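You operate a simulated robot arm through the tools that you are given. There is no shell and no other tool.

The job below is to be done with a simulated two-armed robot. You get a single attempt, and the scene is never put back.

## Task
Hang the three cage lamps on the hooks, then plug the festoon in.
Fine: one lamp a hook; the yellow-band plug, any free socket. Leave the other plugs.

Only the result counts: the job must be done as asked and must still hold three seconds after the hand-in. Knocking over, shifting, dropping, spilling or breaking anything else fails it.

## Robot
Two 7-joint arms with fingered hands on one trunk that stands fixed in place. Base frame: the origin is at the foot of the trunk, x ahead of it, y to its left, z up. Units: mm, degrees, N and s.
The left shoulder is at [68, 128, 1257], the right one opposite. Each reaches about 1156 mm from its shoulder. Payload 5 kg a hand.
The TCP of each hand is the grasp point between the finger pads, 37 mm short of the fingertips. In the tool frame z runs along the fingers and y along their closing line. The gripper opens to 124 mm; its body begins 43 mm behind the TCP. The gripper is a hand of 3 fingers: y runs from the thumb to the fingers, the wrist lies at [-21, -116, -203] in the tool frame, and closing takes about 1.5 s.
Orientation is that of the tool frame in the base frame, as a unit quaternion [x, y, z, w]. With the fingers straight down and the wrist toward the robot, the tool's x, y and z point along [0, 1, 0], [1, 0, 0] and [0, 0, -1] of the base frame.

## Interface
- The arms move only by the tool apply_moves. It takes "left_commands", "right_commands" or both (then of equal length, played together; a hand with none holds still); each is a list of rows, each a list of 6 numbers: the shift along the tool's x, y, z in mm, then the turn, a rotation vector about the tool's x, y, z in rad. In form: [[tx, ty, tz, rx, ry, rz], ...]. A call has 1 to 20 rows; each row shifts and turns the commanded pose from where the row before left it, along the tool's axes as they then stand. "left_jaw" and "right_jaw" are, for a hand that has rows, the finger opening in mm, from 0 to 124, set as the call begins (left out, the last holds). Each row takes 0.2 s and may step no farther than 50 mm and 8.6 degrees from the row before; otherwise, or with a gripper value out of range, the whole call is refused. Where a pose cannot be reached the arm comes as near as it can. A force on the tool above 90 N (or 10 N above the force at the start of the call, whichever is more), or a blocked arm, ends the call early, and 0.2 s more pass. The fingers move at their own pace (about 45 mm/s each) and stop on an object; they squeeze with about 26 N. The grip force told is the motor's: it shows also when the fingers shut on nothing. Time passes only in rows, and 0.2 s behind the last, so rows that do not move let the fingers close. The reply holds the time, the measured pose of the TCP, the force on the tool along the base axes, the opening and the grip force, in the units named above and with some noise, with the torque about the TCP (base axes, N m) and any sound that the robot's microphone picked up, and new pictures: "pictures" is both (left out), scene, wrist or none (wrist: the cameras of the hands that moved).
- Cameras (640 x 400 px; columns grow to the right, rows downward): "scene" is now at [200.6, 59.3, 1468.1]; the picture's right is [0.63, -0.78, 0.00], its down [-0.15, -0.12, -0.98] and it looks along [0.76, 0.62, -0.19] (base axes); focal length 214 px, centre (320, 200). "left" rides on the left gripper at [-72, -104, -154] in its tool frame; the picture's right is [-0.83, -0.26, 0.49], its down [0.51, -0.72, 0.47] and it looks along [0.23, 0.64, 0.73] (tool axes); focal length 243 px, centre (320, 200). "right" rides on the right gripper at [72, -104, -154] in its tool frame; the picture's right is [-0.83, 0.26, -0.49], its down [-0.51, -0.72, 0.47] and it looks along [-0.23, 0.64, 0.73] (tool axes); focal length 243 px, centre (320, 200). There is no depth. A picture from a camera that has moved, and an enlarged one, comes with that camera's place and axes in the base frame and with its lens.
- move_column(by): moves the trunk up (or, below 0, down) by that many mm; the arms and the scene camera ride with it, the base frame stays. It gives what a move gives, with no picture.
- move_fingers(index, middle, thumb_bend, thumb_turn, hand): sets how far each is bent, from 0 (flat) to 100 (curled in); at 30 the hand is open as for a grip, at 70 the pads meet at the TCP. One left out holds its place. A second passes; each finger stops where it meets its share of the squeeze, and holds until it gets a number again. A gripper value or a shape takes the hand back. It gives what a move gives, with no picture; readings hold the bend of each and the force on the fingers (four entries, about 0 where the hand has none), thumb and palm. thumb_turn goes from beside the hand (0) to across from the fingers (100), as for a grip.
- set_grasp(shape, hand): the hand has 3 fingers and takes this shape, open, in about a second: jaw (thumb against the fingers, like two jaws); tri (thumb and two fingers); tip (a fingertip pinch); poke (one finger out to press); point (the index stretched); flat (the hand flat); cup (the hand cupped); fist (a fist). The gripper value then closes the fingers along that shape, each until it touches; the sizes above hold for jaw. It gives what a move gives, with no picture.
- pan_tilt(pan, tilt): turns the head with the scene camera to pan (to the left, within 80 degrees either way) and tilt (down, from -29 to 69), counted from straight ahead of the robot (the tilt from the chest, where the trunk bows). It gives what a move gives, and a new picture of the scene camera.
- enlarge(camera, box): a new picture of the part [left, top, right, bottom] of that camera's present view, enlarged. It takes no simulated time.
- close_job(): hands the job in; it is judged then, once.

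Places have to be worked out from the pictures, the camera data and where the tool is seen. Open the grippers and draw the arms clear of the work before you hand the job in, unless the task says otherwise.

The tools are called after ">>>" as name(argument=value, ...) on one line, values as JSON. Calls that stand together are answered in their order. apply_moves: Moves the arms, as the interface text tells. Its arguments: {"type":"object","properties":{"left_commands":{"type":"array","items":{"type":"array","items":{"type":"number"}}},"left_jaw":{"type":"number"},"right_commands":{"type":"array","items":{"type":"array","items":{"type":"number"}}},"right_jaw":{"type":"number"},"pictures":{"type":"string","enum":["both","scene","wrist","none"]}},"required":[]} The other tools are called the same way: move_column (by) moves the trunk up or down; set_grasp (shape, hand) gives the hand a shape; move_fingers (index, middle, thumb_bend, thumb_turn, hand) moves the fingers one by one; pan_tilt (pan, tilt) turns the head that bears the scene camera; enlarge (camera, box) takes an enlarged picture of a part of a camera's view; close_job () hands the job in.

At the start:

```text
time: 0.0
left_eef_pos: [508.8, 537.8, 1611.2]
left_tcp_rot: [0.707, 0.707, 0.0, 0.0]
left_wrist_force: [0.1, 0.2, 0.0]
left_torque: [0.03, 0.04, -0.01]
left_finger_gap: 123.8
left_finger_force: 0.1
left_shape: jaw
left_bend: [30.0, 30.0, 30.0, 98.0]
left_finger forces: [0.0, 0.0, 0.0, 0.0, 0.0, 0.0]
right_eef_pos: [590.5, 116.3, 1565.2]
right_tcp_rot: [0.707, 0.707, -0.001, 0.0]
right_wrist_force: [0.4, 0.1, -1.0]
right_torque: [0.01, 0.0, -0.02]
right_finger_gap: 123.7
right_finger_force: 0.1
right_shape: jaw
right_bend: [30.0, 30.0, 30.0, 98.0]
right_finger forces: [0.1, 0.0, 0.0, 0.0, 0.0, 0.1]
trunk travel left (down, up): [-450.0, 113.0]
head pan, tilt (commanded): [38.9, 11.1]
```

scene: 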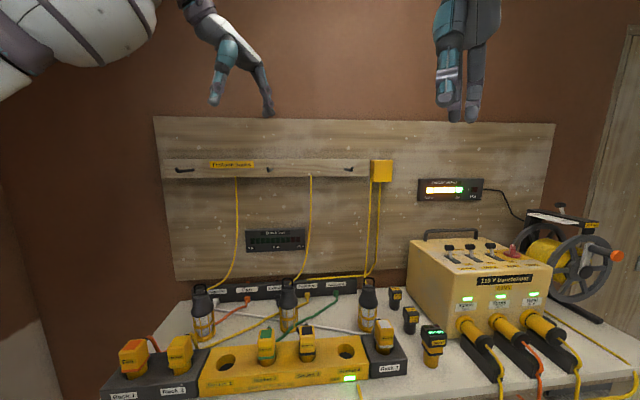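
right: 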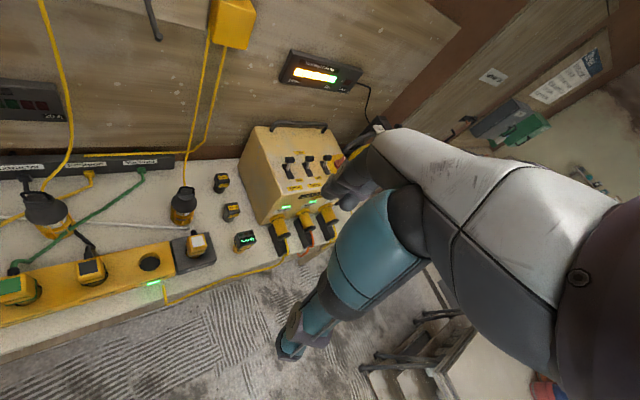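
left: 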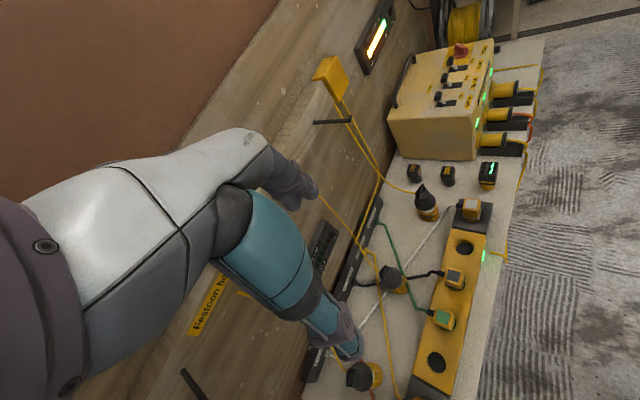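

The scene shows a bench with three cage lamps, a rail with three hooks, a yellow socket strip, and several plugs. I enlarge parts of the scene view to identify hooks, lamps and plugs.

>>> enlarge(camera="scene", box=[150, 140, 410, 300])

>>> enlarge(camera="scene", box=[100, 270, 280, 400])

>>> enlarge(camera="scene", box=[270, 270, 450, 400])

>>> enlarge(camera="right", box=[0, 140, 260, 320])

>>> enlarge(camera="left", box=[300, 150, 540, 400])

```text
2.46 times, centred on (280, 220) of scene
camera zoom: at [200.6, 59.3, 1468.1], right [0.63, -0.78, 0.0], down [-0.15, -0.12, -0.98], along [0.76, 0.62, -0.19], focal length 528 px, centre (418, 151)
```

zoom: 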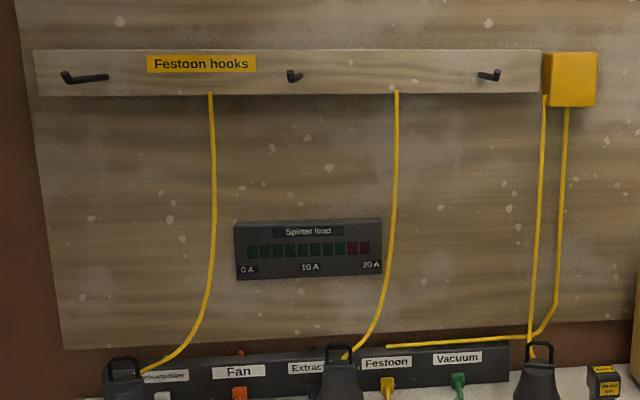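

```text
3.08 times, centred on (190, 335) of scene
camera zoom: at [200.6, 59.3, 1468.1], right [0.63, -0.78, 0.0], down [-0.15, -0.12, -0.98], along [0.76, 0.62, -0.19], focal length 660 px, centre (720, -215)
```

zoom: 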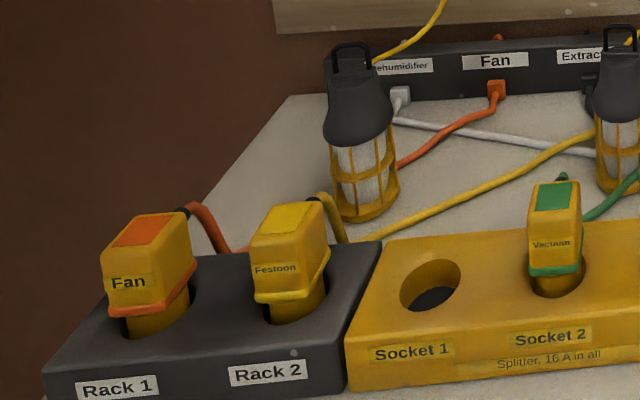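

```text
3.08 times, centred on (360, 335) of scene
camera zoom: at [200.6, 59.3, 1468.1], right [0.63, -0.78, 0.0], down [-0.15, -0.12, -0.98], along [0.76, 0.62, -0.19], focal length 660 px, centre (197, -215)
```

zoom: 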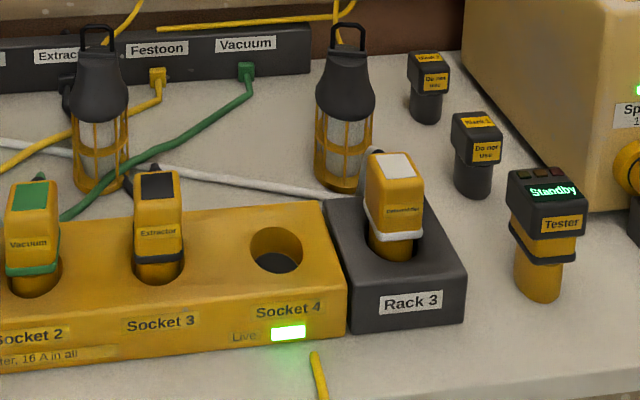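

```text
2.22 times, centred on (130, 230) of right
camera zoom: at [485.9, 189.0, 1718.7], right [0.26, -0.83, 0.49], down [-0.72, -0.51, -0.47], along [0.64, -0.23, -0.73], focal length 539 px, centre (742, 133)
```

zoom: 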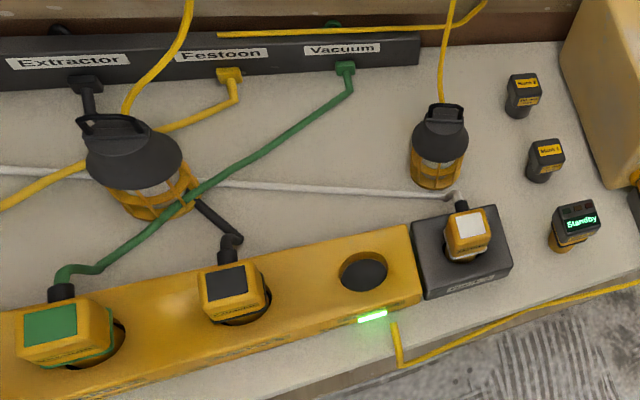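

```text
1.60 times, centred on (420, 275) of left
camera zoom: at [404.5, 464.8, 1765.4], right [-0.26, -0.83, -0.49], down [-0.72, 0.51, -0.47], along [0.64, 0.23, -0.73], focal length 388 px, centre (160, 80)
```

zoom: 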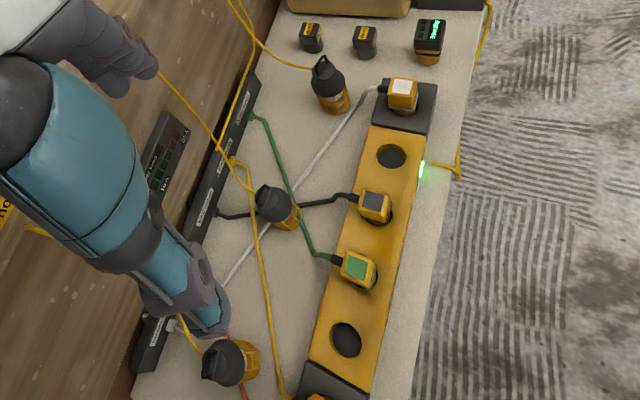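

Plugs identified: Festoon (yellow band) in Rack 2, free sockets 1 and 4. Now I look closer at the hooks and lamp handles from all three cameras to triangulate.

>>> enlarge(camera="scene", box=[160, 145, 260, 205])

>>> enlarge(camera="scene", box=[300, 145, 400, 205])

>>> enlarge(camera="scene", box=[225, 145, 305, 195])

>>> enlarge(camera="right", box=[120, 0, 200, 50])

>>> enlarge(camera="left", box=[290, 90, 370, 140])

>>> enlarge(camera="scene", box=[175, 265, 275, 365])

>>> enlarge(camera="scene", box=[260, 265, 390, 345])

```text
6.40 times, centred on (210, 175) of scene
camera zoom: at [200.6, 59.3, 1468.1], right [0.63, -0.78, 0.0], down [-0.15, -0.12, -0.98], along [0.76, 0.62, -0.19], focal length 1373 px, centre (1024, 360)
```

zoom: 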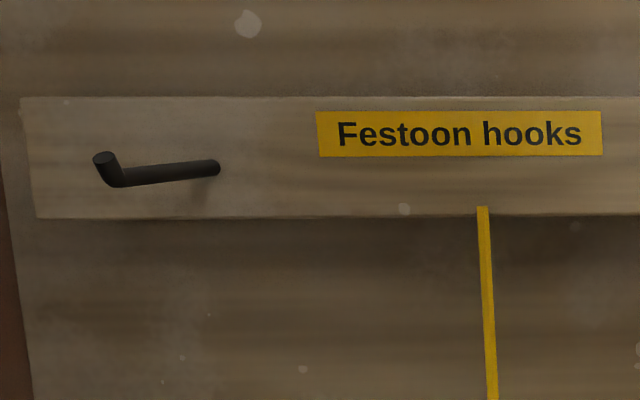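

```text
6.40 times, centred on (350, 175) of scene
camera zoom: at [200.6, 59.3, 1468.1], right [0.63, -0.78, 0.0], down [-0.15, -0.12, -0.98], along [0.76, 0.62, -0.19], focal length 1373 px, centre (128, 360)
```

zoom: 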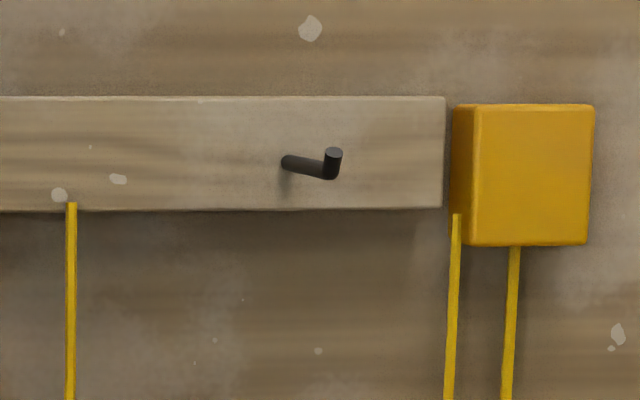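

```text
8.00 times, centred on (265, 170) of scene
camera zoom: at [200.6, 59.3, 1468.1], right [0.63, -0.78, 0.0], down [-0.15, -0.12, -0.98], along [0.76, 0.62, -0.19], focal length 1716 px, centre (760, 440)
```

zoom: 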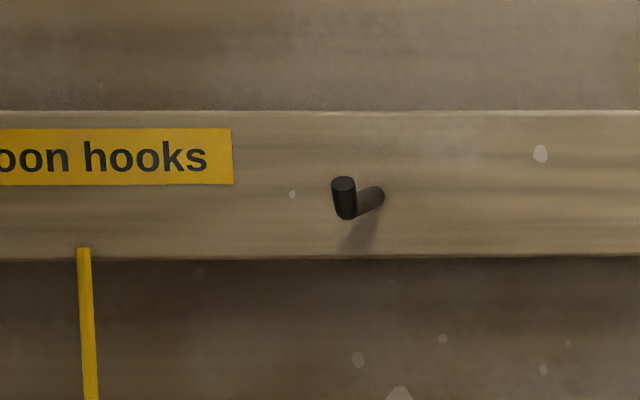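

```text
8.00 times, centred on (160, 25) of right
camera zoom: at [485.9, 189.0, 1718.7], right [0.26, -0.83, 0.49], down [-0.72, -0.51, -0.47], along [0.64, -0.23, -0.73], focal length 1941 px, centre (1600, 1600)
```

zoom: 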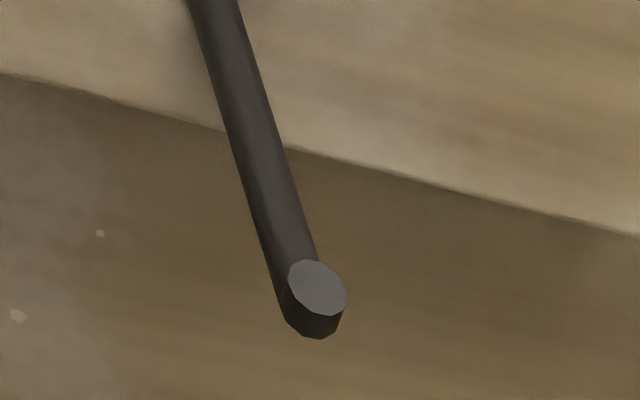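

```text
8.00 times, centred on (330, 115) of left
camera zoom: at [404.5, 464.8, 1765.4], right [-0.26, -0.83, -0.49], down [-0.72, 0.51, -0.47], along [0.64, 0.23, -0.73], focal length 1941 px, centre (240, 880)
```

zoom: 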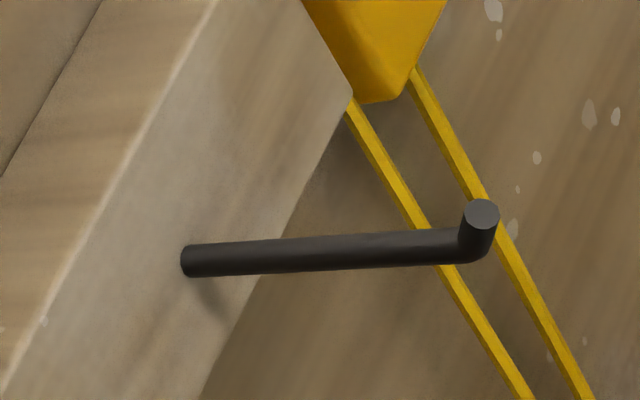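

```text
4.00 times, centred on (225, 315) of scene
camera zoom: at [200.6, 59.3, 1468.1], right [0.63, -0.78, 0.0], down [-0.15, -0.12, -0.98], along [0.76, 0.62, -0.19], focal length 858 px, centre (700, -260)
```

zoom: 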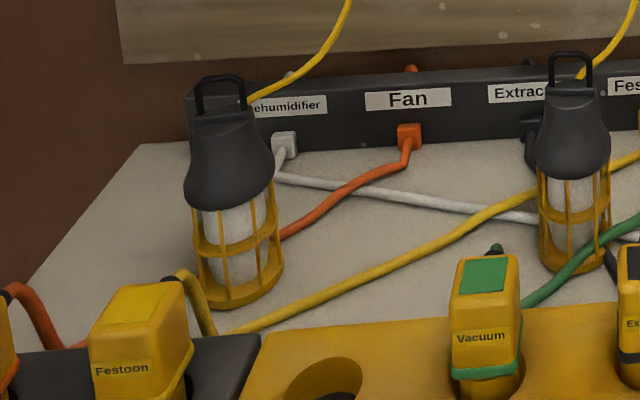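

```text
4.92 times, centred on (325, 305) of scene
camera zoom: at [200.6, 59.3, 1468.1], right [0.63, -0.78, 0.0], down [-0.15, -0.12, -0.98], along [0.76, 0.62, -0.19], focal length 1056 px, centre (295, -317)
```

zoom: 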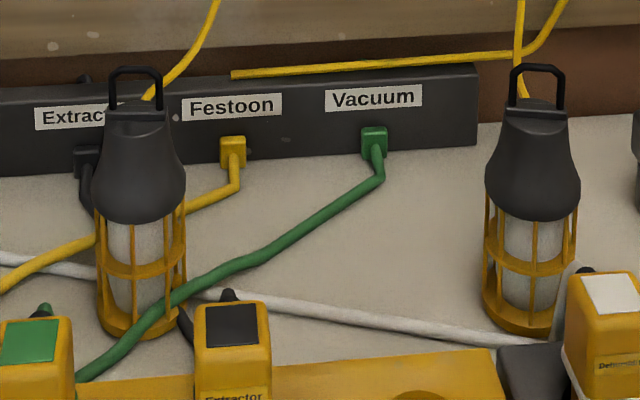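

The hooks protrude from a wall whose normal lies about 45° in plan; hook 3's tip works out near (851, 441, 1435). I enlarge the lamps and plugs in the wrist views to get handle orientation and heights.

>>> enlarge(camera="right", box=[155, 165, 235, 235])

>>> enlarge(camera="right", box=[0, 180, 110, 260])

>>> enlarge(camera="left", box=[330, 340, 410, 400])

>>> enlarge(camera="left", box=[360, 170, 460, 310])

>>> enlarge(camera="scene", box=[180, 275, 230, 350])

>>> enlarge(camera="scene", box=[265, 270, 315, 340])

>>> enlarge(camera="scene", box=[345, 270, 395, 340])

```text
5.71 times, centred on (195, 200) of right
camera zoom: at [485.9, 189.0, 1718.7], right [0.26, -0.83, 0.49], down [-0.72, -0.51, -0.47], along [0.64, -0.23, -0.73], focal length 1386 px, centre (1034, 200)
```

zoom: 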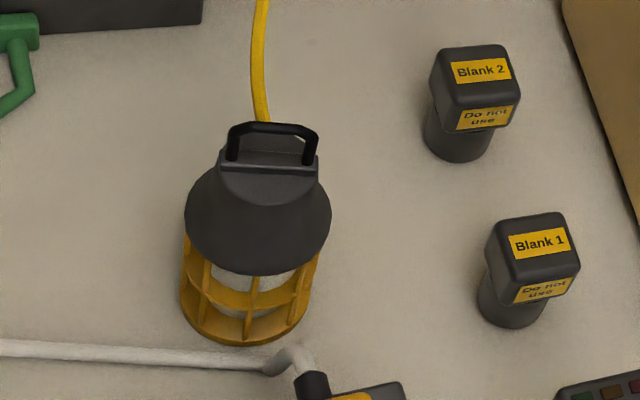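

```text
5.00 times, centred on (55, 220) of right
camera zoom: at [485.9, 189.0, 1718.7], right [0.26, -0.83, 0.49], down [-0.72, -0.51, -0.47], along [0.64, -0.23, -0.73], focal length 1213 px, centre (1645, 100)
```

zoom: 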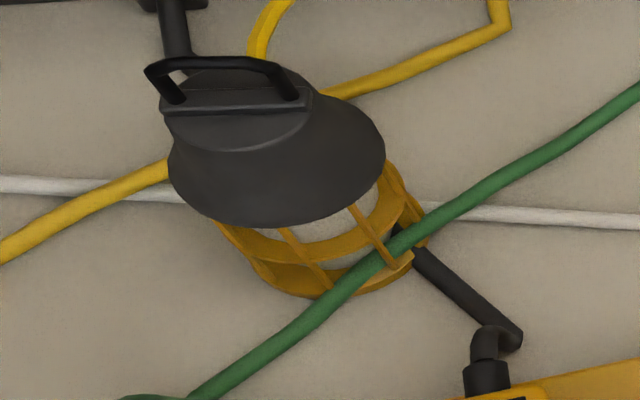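

```text
6.67 times, centred on (370, 370) of left
camera zoom: at [404.5, 464.8, 1765.4], right [-0.26, -0.83, -0.49], down [-0.72, 0.51, -0.47], along [0.64, 0.23, -0.73], focal length 1618 px, centre (-13, -933)
```

zoom: 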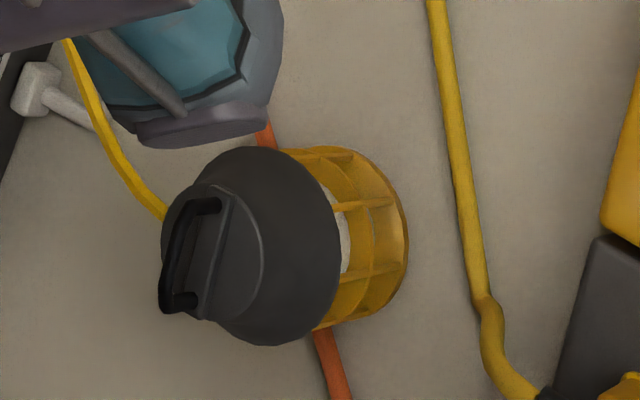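

```text
2.86 times, centred on (410, 240) of left
camera zoom: at [404.5, 464.8, 1765.4], right [-0.26, -0.83, -0.49], down [-0.72, 0.51, -0.47], along [0.64, 0.23, -0.73], focal length 693 px, centre (63, 86)
```

zoom: 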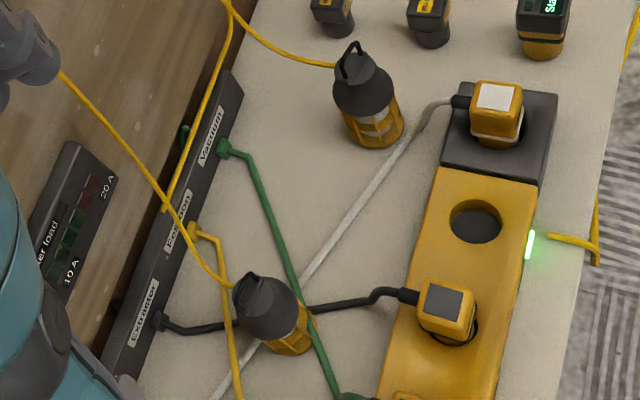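

```text
5.33 times, centred on (205, 312) of scene
camera zoom: at [200.6, 59.3, 1468.1], right [0.63, -0.78, 0.0], down [-0.15, -0.12, -0.98], along [0.76, 0.62, -0.19], focal length 1144 px, centre (933, -400)
```

zoom: 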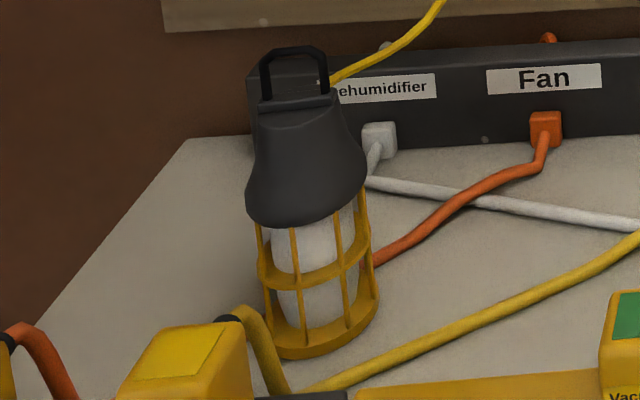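

```text
5.71 times, centred on (290, 305) of scene
camera zoom: at [200.6, 59.3, 1468.1], right [0.63, -0.78, 0.0], down [-0.15, -0.12, -0.98], along [0.76, 0.62, -0.19], focal length 1226 px, centre (491, -400)
```

zoom: 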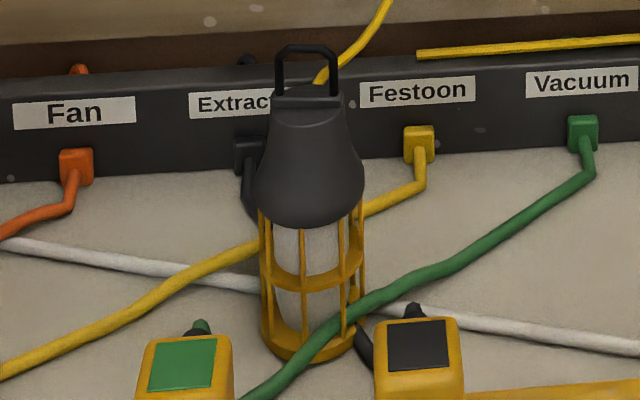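

```text
5.71 times, centred on (370, 305) of scene
camera zoom: at [200.6, 59.3, 1468.1], right [0.63, -0.78, 0.0], down [-0.15, -0.12, -0.98], along [0.76, 0.62, -0.19], focal length 1226 px, centre (34, -400)
```

zoom: 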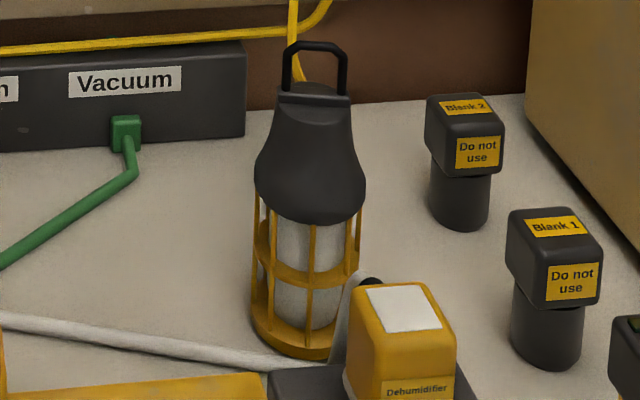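

Lamp handles stand at about z 1045 with bars roughly parallel to the wall (lamp 1 turned a bit). Before choosing a grasp I want to see the hand's finger layout, so I turn the head to the left hand.

>>> pan_tilt(pan=57, tilt=-12)

>>> enlarge(camera="scene", box=[200, 100, 440, 250])

```text
time: 0.9
left_eef_pos: [509.5, 536.9, 1612.5]
left_tcp_rot: [0.707, 0.707, 0.0, 0.001]
left_wrist_force: [-0.1, 0.0, 0.5]
left_torque: [-0.02, -0.01, 0.02]
left_finger_gap: 123.3
left_finger_force: 0.0
left_shape: jaw
left_bend: [30.0, 30.0, 30.0, 98.0]
left_finger forces: [0.1, 0.1, 0.0, 0.0, 0.0, 0.1]
right_eef_pos: [589.7, 117.0, 1564.9]
right_tcp_rot: [0.707, 0.708, 0.0, 0.0]
right_wrist_force: [0.1, 0.3, 0.1]
right_torque: [-0.03, -0.04, 0.0]
right_finger_gap: 123.4
right_finger_force: 0.1
right_shape: jaw
right_bend: [30.0, 30.0, 30.0, 98.0]
right_finger forces: [0.1, 0.1, 0.1, 0.0, 0.0, 0.0]
trunk travel left (down, up): [-450.0, 113.0]
head pan, tilt (commanded): [57.0, -12.0]
camera scene: at [173.4, 70.3, 1503.9], right [0.84, -0.55, 0.0], down [0.11, 0.17, -0.98], along [0.53, 0.82, 0.21], focal length 214 px, centre (320, 200)
```

scene: 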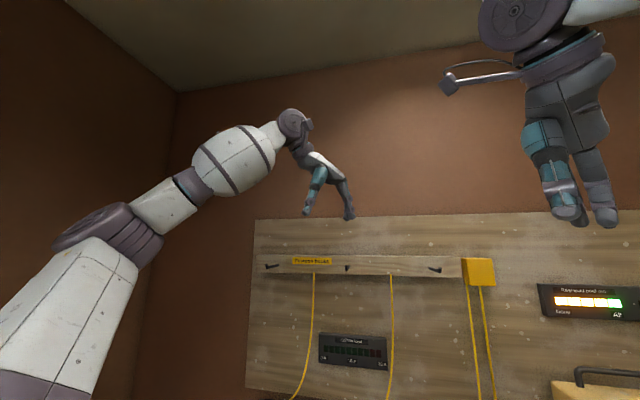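

```text
2.67 times, centred on (320, 175) of scene
camera zoom: at [173.4, 70.3, 1503.9], right [0.84, -0.55, 0.0], down [0.11, 0.17, -0.98], along [0.53, 0.82, 0.21], focal length 572 px, centre (320, 267)
```

zoom: 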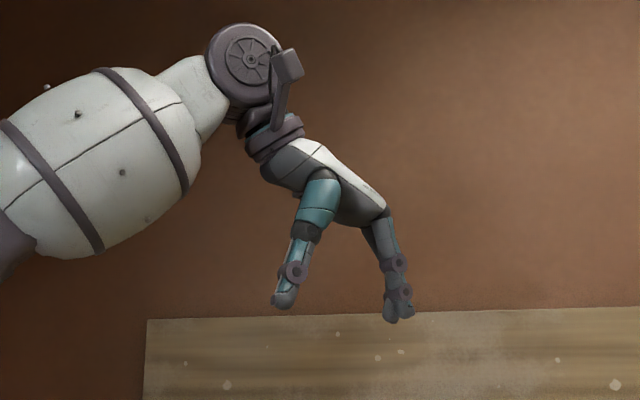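

The left hand is seen in profile: the thumb on the robot side, fingers on the far side, palm sloping up to the wrist. I enlarge the nearer right hand to see the finger spacing.

>>> enlarge(camera="scene", box=[480, 60, 640, 240])

>>> enlarge(camera="scene", box=[290, 150, 370, 225])

```text
2.22 times, centred on (560, 150) of scene
camera zoom: at [173.4, 70.3, 1503.9], right [0.84, -0.55, 0.0], down [0.11, 0.17, -0.98], along [0.53, 0.82, 0.21], focal length 477 px, centre (-213, 311)
```

zoom: 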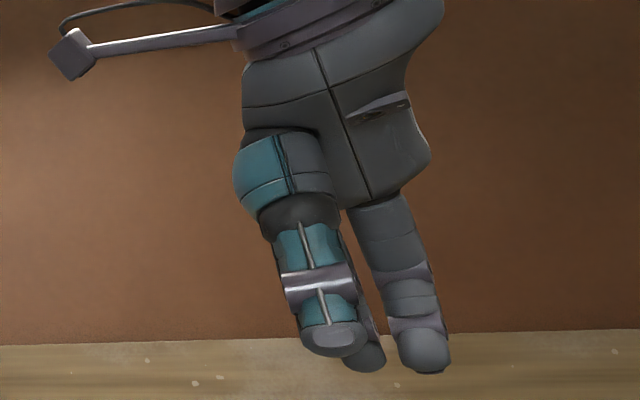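

```text
5.33 times, centred on (330, 188) of scene
camera zoom: at [173.4, 70.3, 1503.9], right [0.84, -0.55, 0.0], down [0.11, 0.17, -0.98], along [0.53, 0.82, 0.21], focal length 1144 px, centre (267, 267)
```

zoom: 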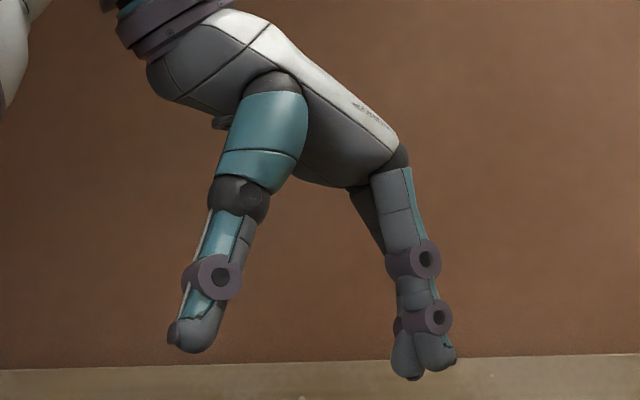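

The hand has two fingers side by side opposite a thumb. My plan is a straight-down grasp on each lamp's black bell with thumb and fingers along the wall direction, so the hook can pass between them under the palm. First I move the right arm out of the way to the right and turn the left hand 45° to match the wall.

>>> apply_moves(left_commands=[[0, 0, 0, 0, 0, 0.1309], [0, 0, 0, 0, 0, 0.1309], [0, 0, 0, 0, 0, 0.1309], [0, 0, 0, 0, 0, 0.1309], [0, 0, 0, 0, 0, 0.1309], [0, 0, 0, 0, 0, 0.1309]], right_commands=[[-45, 0, 0, 0, 0, 0], [-45, 0, 0, 0, 0, 0], [-45, 0, 0, 0, 0, 0], [-45, 0, 0, 0, 0, 0], [-45, 0, 0, 0, 0, 0], [-45, 0, 0, 0, 0, 0]], pictures="both")

>>> pan_tilt(pan=32, tilt=8)

```text
time: 2.3
left_eef_pos: [509.4, 534.5, 1612.9]
left_tcp_rot: [0.924, 0.381, 0.002, -0.001]
left_wrist_force: [0.3, 0.3, 1.1]
left_torque: [0.05, -0.02, 0.0]
left_finger_gap: 123.6
left_finger_force: 0.0
left_shape: jaw
left_bend: [30.0, 30.0, 30.0, 98.0]
left_finger forces: [0.0, 0.1, 0.0, 0.1, 0.1, 0.0]
right_eef_pos: [586.8, -154.9, 1560.2]
right_tcp_rot: [0.706, 0.708, 0.001, -0.001]
right_wrist_force: [0.1, -0.8, -0.1]
right_torque: [0.03, -0.02, -0.01]
right_finger_gap: 123.8
right_finger_force: 0.0
right_shape: jaw
right_bend: [30.0, 30.0, 30.0, 98.0]
right_finger forces: [0.0, 0.0, 0.0, 0.1, 0.0, 0.1]
trunk travel left (down, up): [-450.0, 113.0]
head pan, tilt (commanded): [57.0, -12.0]
camera scene: at [172.9, 68.0, 1504.2], right [0.84, -0.54, 0.0], down [0.11, 0.18, -0.98], along [0.53, 0.82, 0.21], focal length 214 px, centre (320, 200)
camera right: at [483.7, -82.0, 1714.6], right [0.26, -0.83, 0.49], down [-0.72, -0.51, -0.47], along [0.64, -0.23, -0.73], focal length 243 px, centre (320, 200)
camera left: at [383.5, 557.0, 1767.2], right [-0.77, -0.4, -0.49], down [-0.15, 0.87, -0.47], along [0.62, -0.29, -0.73], focal length 243 px, centre (320, 200)
```

scene: 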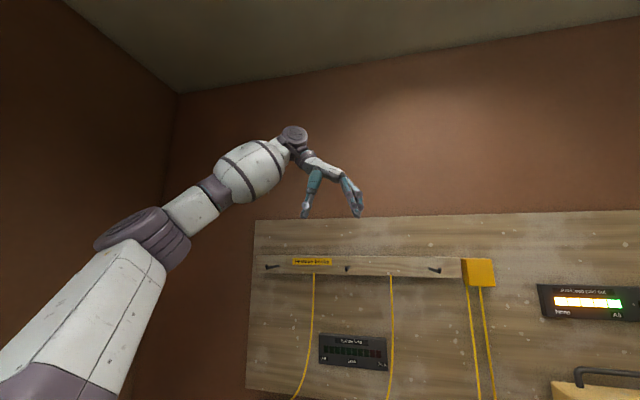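
right: 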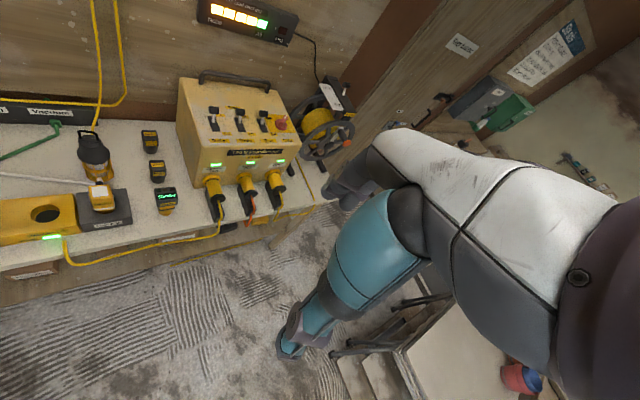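
left: 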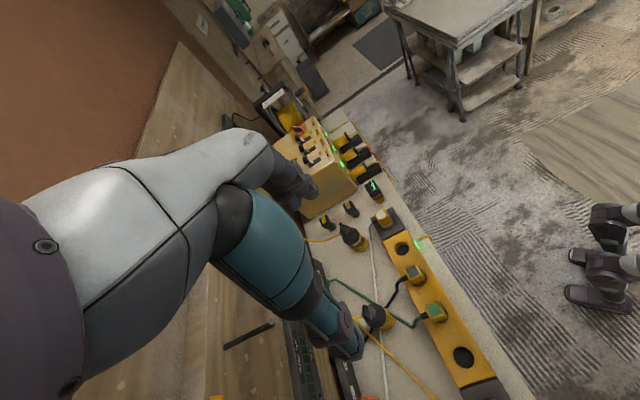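

```text
time: 3.2
left_eef_pos: [510.7, 538.0, 1610.3]
left_tcp_rot: [0.924, 0.383, 0.001, 0.001]
left_wrist_force: [0.3, 0.2, 0.0]
left_torque: [-0.01, 0.05, 0.0]
left_finger_gap: 123.6
left_finger_force: 0.0
left_shape: jaw
left_bend: [30.0, 30.0, 30.0, 98.0]
left_finger forces: [0.0, 0.1, 0.0, 0.1, 0.1, 0.1]
right_eef_pos: [588.6, -149.9, 1562.7]
right_tcp_rot: [0.707, 0.707, -0.001, 0.0]
right_wrist_force: [-0.1, 0.2, 0.1]
right_torque: [0.0, -0.04, 0.01]
right_finger_gap: 123.7
right_finger_force: 0.1
right_shape: jaw
right_bend: [30.0, 30.0, 30.0, 98.0]
right_finger forces: [0.0, 0.0, 0.0, 0.0, 0.1, 0.0]
trunk travel left (down, up): [-450.0, 113.0]
head pan, tilt (commanded): [32.0, 8.0]
camera scene: at [206.8, 50.6, 1473.0], right [0.53, -0.85, 0.0], down [-0.12, -0.07, -0.99], along [0.84, 0.53, -0.14], focal length 214 px, centre (320, 200)
```

scene: 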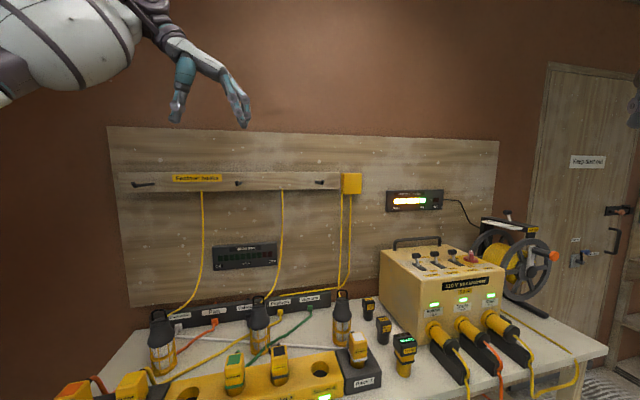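

The left hand now points straight down, turned to match the wall. I move it to a point above and in front of lamp 3 (about 812, 318, 1250).

>>> apply_moves(left_commands=[[4.9, 30.7, 30.1, 0, 0, 0], [4.9, 30.7, 30.1, 0, 0, 0], [4.9, 30.7, 30.1, 0, 0, 0], [4.9, 30.7, 30.1, 0, 0, 0], [4.9, 30.7, 30.1, 0, 0, 0], [4.9, 30.7, 30.1, 0, 0, 0], [4.9, 30.7, 30.1, 0, 0, 0], [4.9, 30.7, 30.1, 0, 0, 0], [4.9, 30.7, 30.1, 0, 0, 0], [4.9, 30.7, 30.1, 0, 0, 0], [4.9, 30.7, 30.1, 0, 0, 0], [4.9, 30.7, 30.1, 0, 0, 0]], pictures="both")

```text
time: 5.8
left_eef_pos: [815.6, 318.6, 1246.8]
left_tcp_rot: [0.924, 0.383, -0.001, -0.001]
left_wrist_force: [0.3, -0.9, 1.3]
left_torque: [0.04, 0.02, -0.01]
left_finger_gap: 123.8
left_finger_force: 0.0
left_shape: jaw
left_bend: [30.0, 30.0, 30.0, 98.0]
left_finger forces: [0.0, 0.0, 0.1, 0.0, 0.0, 0.0]
right_eef_pos: [591.3, -151.7, 1559.1]
right_tcp_rot: [0.707, 0.707, 0.0, -0.001]
right_wrist_force: [-0.5, 0.0, -0.7]
right_torque: [-0.01, 0.07, 0.02]
right_finger_gap: 123.9
right_finger_force: 0.0
right_shape: jaw
right_bend: [30.0, 30.0, 30.0, 98.0]
right_finger forces: [0.1, 0.1, 0.0, 0.0, 0.0, 0.0]
trunk travel left (down, up): [-450.0, 113.0]
head pan, tilt (commanded): [32.0, 8.0]
camera scene: at [209.3, 49.1, 1472.6], right [0.53, -0.85, 0.0], down [-0.12, -0.07, -0.99], along [0.84, 0.53, -0.14], focal length 214 px, centre (320, 200)
camera left: at [689.4, 341.7, 1402.0], right [-0.77, -0.4, -0.49], down [-0.15, 0.87, -0.47], along [0.62, -0.29, -0.73], focal length 243 px, centre (320, 200)
```

scene: 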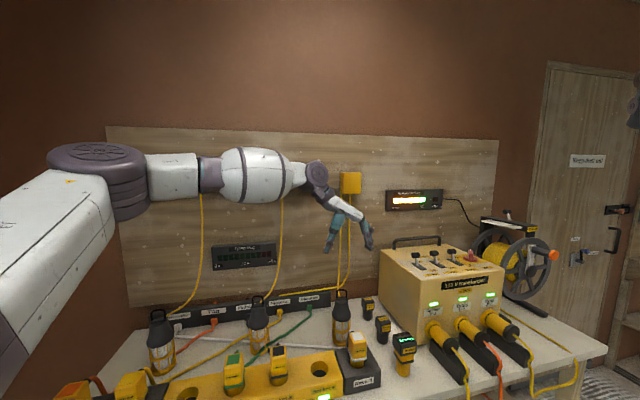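
left: 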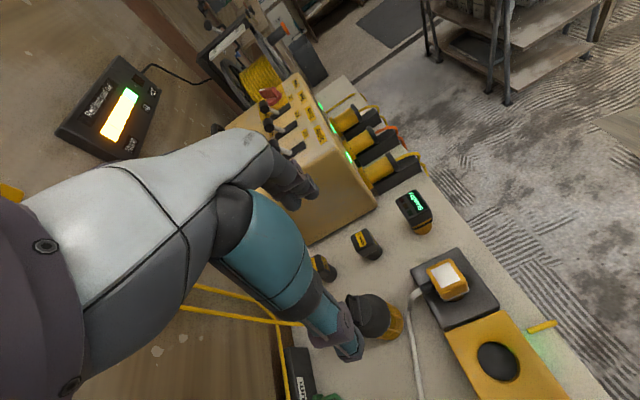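

The left hand is near the waypoint and lamp 3's bell shows just past the thumb in the left wrist view. I enlarge both views to refine the lamp position.

>>> enlarge(camera="left", box=[300, 270, 420, 380])

>>> enlarge(camera="scene", box=[300, 170, 400, 360])

>>> enlarge(camera="right", box=[60, 100, 180, 230])

```text
3.64 times, centred on (360, 325) of left
camera zoom: at [689.4, 341.7, 1402.0], right [-0.77, -0.4, -0.49], down [-0.15, 0.87, -0.47], along [0.62, -0.29, -0.73], focal length 882 px, centre (174, -254)
```

zoom: 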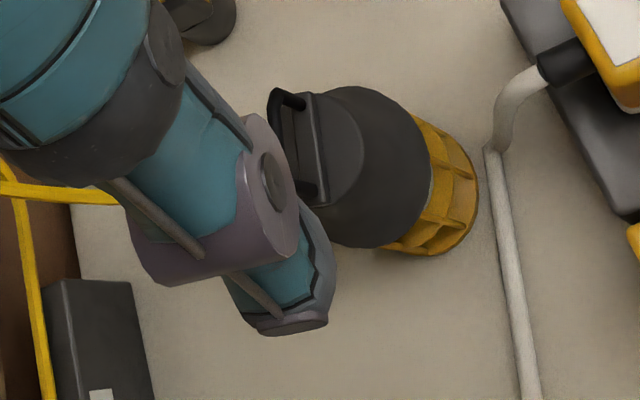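

```text
2.11 times, centred on (350, 265) of scene
camera zoom: at [209.3, 49.1, 1472.6], right [0.53, -0.85, 0.0], down [-0.12, -0.07, -0.99], along [0.84, 0.53, -0.14], focal length 452 px, centre (257, 63)
```

zoom: 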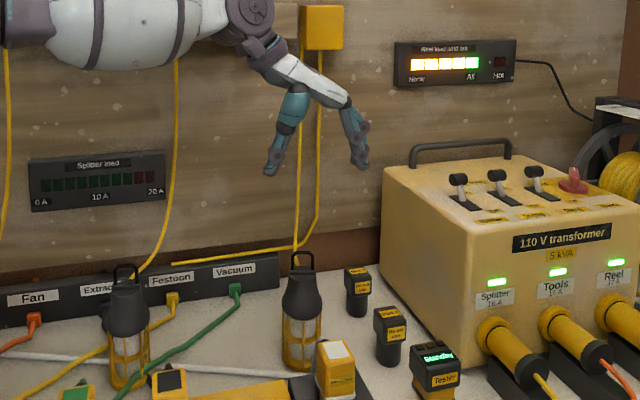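

```text
3.08 times, centred on (120, 165) of right
camera zoom: at [487.7, -80.0, 1713.4], right [0.26, -0.83, 0.49], down [-0.72, -0.51, -0.47], along [0.64, -0.23, -0.73], focal length 746 px, centre (935, 308)
```

zoom: 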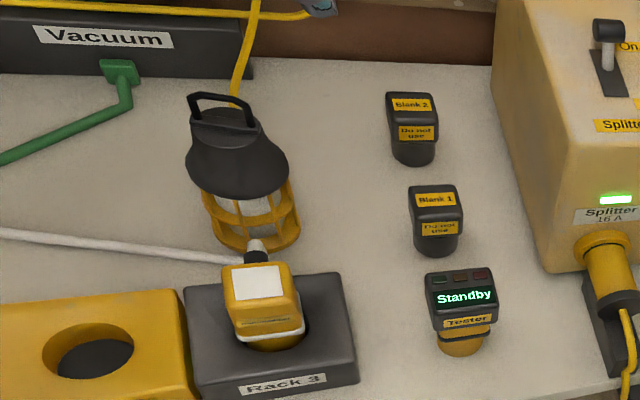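

Lamp 3's bar centre is about (857, 360, 1045). I move the hand over it and down to about z 1120, fingertips still above the handle.

>>> apply_moves(left_commands=[[29, 0, 20, 0, 0, 0], [29, 0, 30, 0, 0, 0], [0, 0, 38, 0, 0, 0], [0, 0, 38, 0, 0, 0], [0, 0, 0, 0, 0, 0]], pictures="both")

>>> enlarge(camera="scene", box=[290, 200, 410, 370])

>>> enlarge(camera="right", box=[40, 60, 200, 220])

```text
time: 7.0
left_eef_pos: [855.5, 358.4, 1122.2]
left_tcp_rot: [0.924, 0.383, 0.0, -0.001]
left_wrist_force: [-1.0, 0.0, -0.4]
left_torque: [0.02, 0.04, 0.03]
left_finger_gap: 123.7
left_finger_force: 0.0
left_shape: jaw
left_bend: [30.0, 30.0, 30.0, 98.0]
left_finger forces: [0.0, 0.0, 0.1, 0.0, 0.0, 0.0]
right_eef_pos: [588.8, -152.1, 1560.3]
right_tcp_rot: [0.707, 0.707, 0.0, 0.0]
right_wrist_force: [-0.2, 0.7, -0.2]
right_torque: [0.01, 0.0, -0.03]
right_finger_gap: 123.6
right_finger_force: 0.0
right_shape: jaw
right_bend: [30.0, 30.0, 30.0, 98.0]
right_finger forces: [0.0, 0.1, 0.0, 0.0, 0.0, 0.1]
trunk travel left (down, up): [-450.0, 113.0]
head pan, tilt (commanded): [32.0, 8.0]
camera scene: at [207.5, 49.8, 1472.9], right [0.53, -0.85, 0.0], down [-0.12, -0.07, -0.99], along [0.84, 0.52, -0.14], focal length 214 px, centre (320, 200)
camera left: at [729.8, 381.1, 1275.6], right [-0.77, -0.4, -0.49], down [-0.15, 0.87, -0.47], along [0.62, -0.29, -0.73], focal length 243 px, centre (320, 200)
```

scene: 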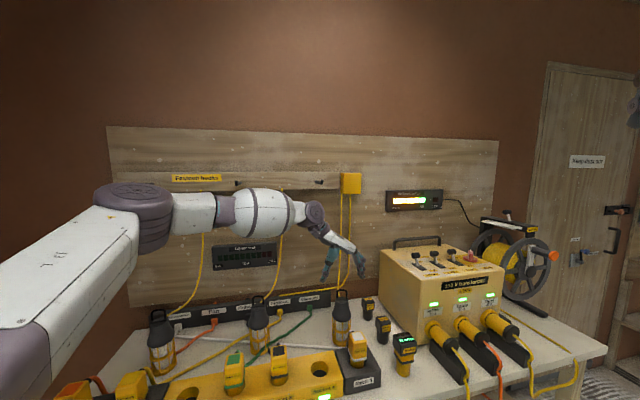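
left: 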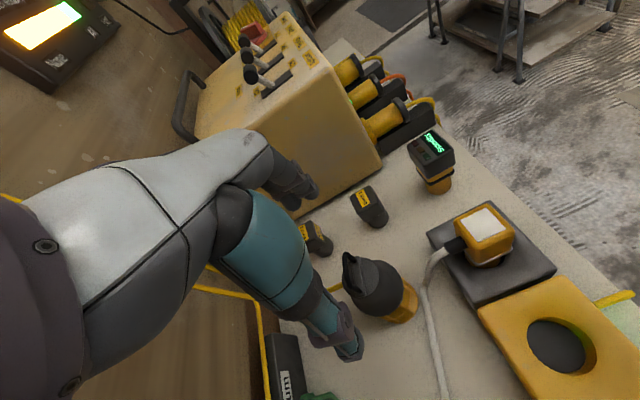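

```text
2.35 times, centred on (350, 285) of scene
camera zoom: at [207.5, 49.8, 1472.9], right [0.53, -0.85, 0.0], down [-0.12, -0.07, -0.99], along [0.84, 0.52, -0.14], focal length 505 px, centre (249, 0)
```

zoom: 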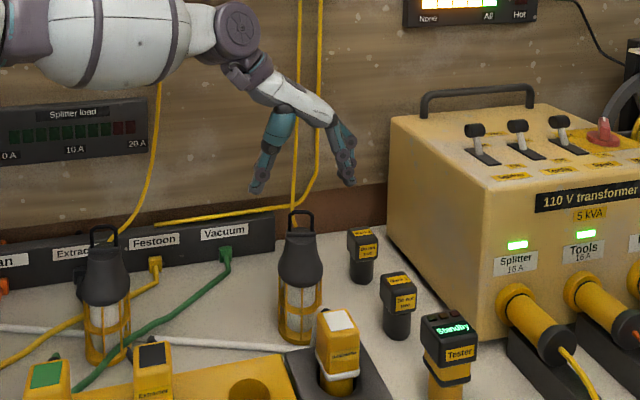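

```text
2.50 times, centred on (120, 140) of right
camera zoom: at [485.3, -79.1, 1714.4], right [0.26, -0.83, 0.49], down [-0.72, -0.51, -0.47], along [0.64, -0.23, -0.73], focal length 606 px, centre (820, 350)
```

zoom: 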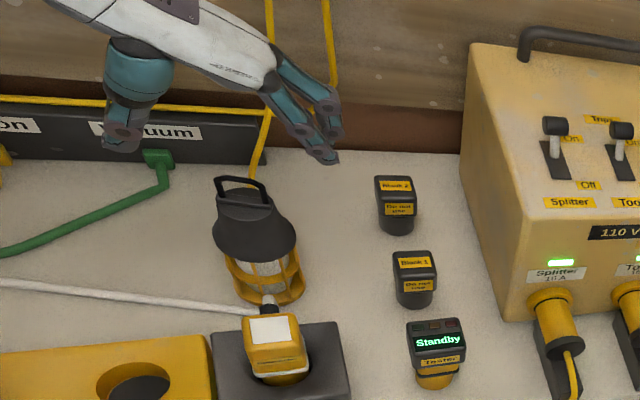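

The hand straddles lamp 3 as planned. I descend in small steps to about z 1040 and check the clearance between the handle and the palm.

>>> apply_moves(left_commands=[[0, 0, 30, 0, 0, 0], [0, 0, 30, 0, 0, 0], [0, 0, 22, 0, 0, 0], [0, 0, 0, 0, 0, 0]], pictures="wrist")

>>> enlarge(camera="scene", box=[310, 230, 390, 350])

>>> enlarge(camera="right", box=[50, 80, 150, 190])

>>> enlarge(camera="left", box=[240, 120, 420, 370])

```text
time: 8.0
left_eef_pos: [852.8, 358.8, 1041.6]
left_tcp_rot: [0.924, 0.383, 0.0, -0.001]
left_wrist_force: [-0.4, -0.8, 0.3]
left_torque: [-0.03, 0.01, -0.01]
left_finger_gap: 123.5
left_finger_force: 0.2
left_shape: jaw
left_bend: [30.0, 30.0, 30.0, 98.0]
left_finger forces: [0.0, 0.0, 0.0, 0.1, 0.0, 0.0]
right_eef_pos: [588.6, -151.6, 1560.3]
right_tcp_rot: [0.707, 0.707, -0.001, 0.0]
right_wrist_force: [-0.1, 0.5, 0.5]
right_torque: [0.01, -0.04, 0.02]
right_finger_gap: 124.1
right_finger_force: 0.0
right_shape: jaw
right_bend: [30.0, 30.0, 30.0, 98.0]
right_finger forces: [0.1, 0.0, 0.0, 0.0, 0.1, 0.1]
trunk travel left (down, up): [-450.0, 113.0]
head pan, tilt (commanded): [32.0, 8.0]
camera left: at [728.4, 381.9, 1195.1], right [-0.77, -0.4, -0.49], down [-0.15, 0.87, -0.47], along [0.62, -0.29, -0.73], focal length 243 px, centre (320, 200)
```

left: 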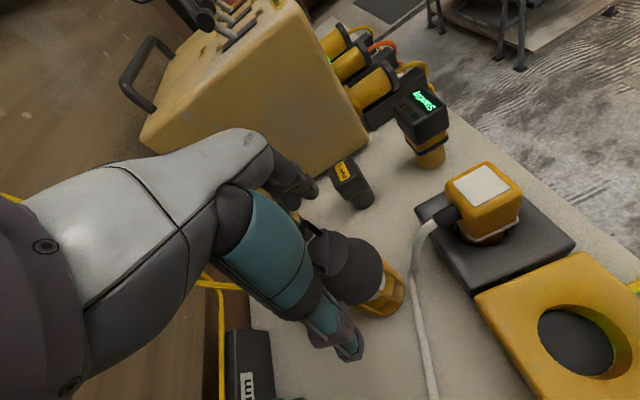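

```text
3.33 times, centred on (350, 290) of scene
camera zoom: at [206.7, 49.9, 1473.1], right [0.53, -0.85, 0.0], down [-0.12, -0.07, -0.99], along [0.84, 0.52, -0.14], focal length 715 px, centre (220, -100)
```

zoom: 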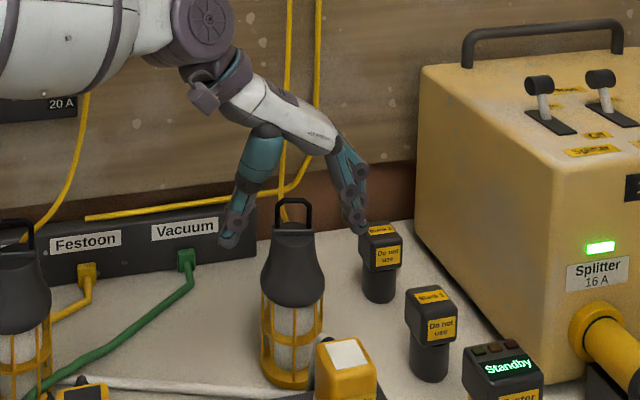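

```text
3.64 times, centred on (100, 135) of right
camera zoom: at [484.2, -79.0, 1714.8], right [0.26, -0.83, 0.49], down [-0.72, -0.51, -0.47], along [0.64, -0.23, -0.73], focal length 882 px, centre (1120, 436)
```

zoom: 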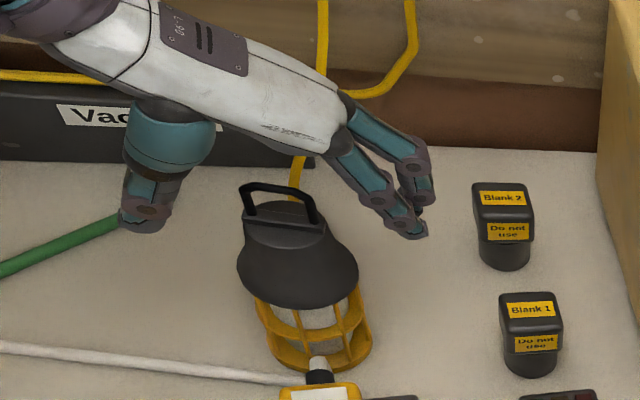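

```text
1.60 times, centred on (330, 245) of left
camera zoom: at [728.4, 381.9, 1195.1], right [-0.77, -0.4, -0.49], down [-0.15, 0.87, -0.47], along [0.62, -0.29, -0.73], focal length 388 px, centre (304, 128)
```

zoom: 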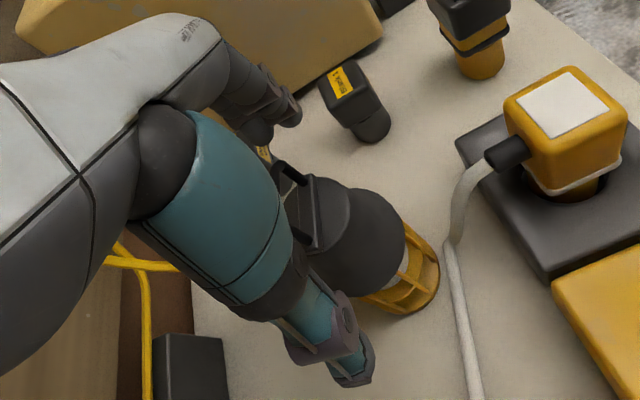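

The palm sits about 58 mm behind the TCP, so there's room for the handle. I descend to about z 998 so the fingers flank the bell.

>>> apply_moves(left_commands=[[1, 0, 22, 0, 0, 0], [1, 0, 21, 0, 0, 0], [0, 0, 0, 0, 0, 0]], pictures="none")

>>> enlarge(camera="scene", box=[310, 230, 390, 350])

>>> enlarge(camera="right", box=[50, 80, 150, 190])

>>> enlarge(camera="left", box=[240, 120, 420, 370])

```text
time: 8.8
left_eef_pos: [856.2, 360.1, 998.9]
left_tcp_rot: [0.924, 0.383, 0.002, 0.0]
left_wrist_force: [-1.3, 0.9, 1.0]
left_torque: [0.01, -0.03, -0.02]
left_finger_gap: 123.9
left_finger_force: 0.0
left_shape: jaw
left_bend: [30.0, 30.0, 30.0, 98.0]
left_finger forces: [0.0, 0.0, 0.1, 0.0, 0.0, 0.1]
right_eef_pos: [587.8, -151.9, 1562.1]
right_tcp_rot: [0.707, 0.707, 0.0, 0.001]
right_wrist_force: [-0.4, 0.2, 0.5]
right_torque: [-0.01, 0.02, -0.02]
right_finger_gap: 123.8
right_finger_force: 0.1
right_shape: jaw
right_bend: [30.0, 30.0, 30.0, 98.0]
right_finger forces: [0.0, 0.1, 0.0, 0.0, 0.0, 0.0]
trunk travel left (down, up): [-450.0, 113.0]
head pan, tilt (commanded): [32.0, 8.0]
```

```text
3.33 times, centred on (350, 290) of scene
camera zoom: at [206.1, 49.5, 1473.2], right [0.53, -0.85, 0.0], down [-0.12, -0.07, -0.99], along [0.84, 0.52, -0.14], focal length 715 px, centre (220, -100)
```

zoom: 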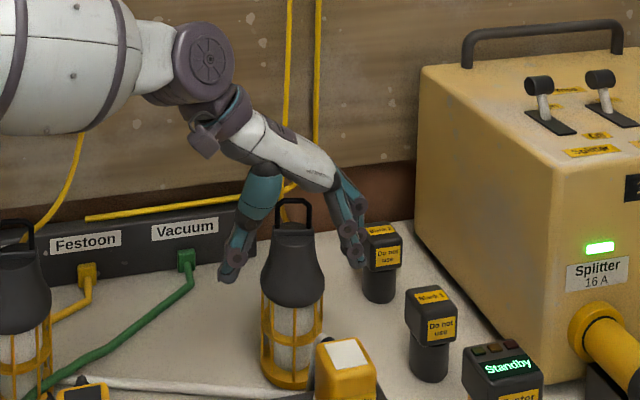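

```text
3.64 times, centred on (100, 135) of right
camera zoom: at [483.5, -79.5, 1715.0], right [0.26, -0.83, 0.49], down [-0.72, -0.51, -0.47], along [0.64, -0.23, -0.73], focal length 882 px, centre (1120, 436)
```

zoom: 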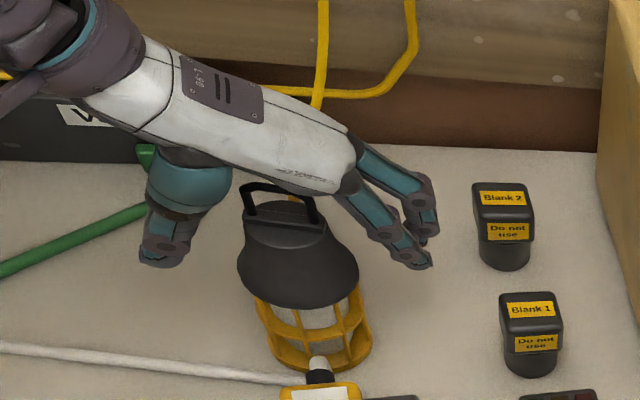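

```text
1.60 times, centred on (330, 245) of left
camera zoom: at [730.1, 383.2, 1152.9], right [-0.77, -0.4, -0.49], down [-0.15, 0.87, -0.47], along [0.62, -0.29, -0.73], focal length 388 px, centre (304, 128)
```

zoom: 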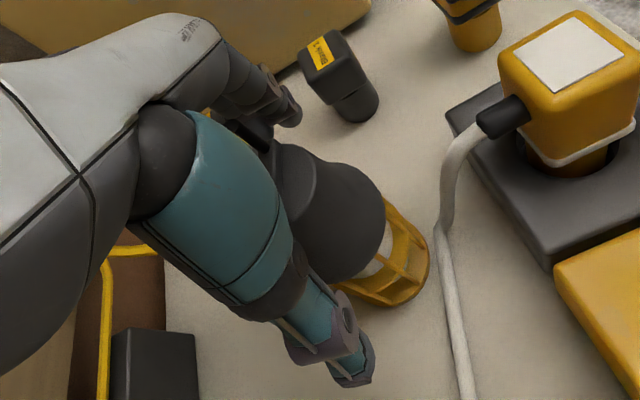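

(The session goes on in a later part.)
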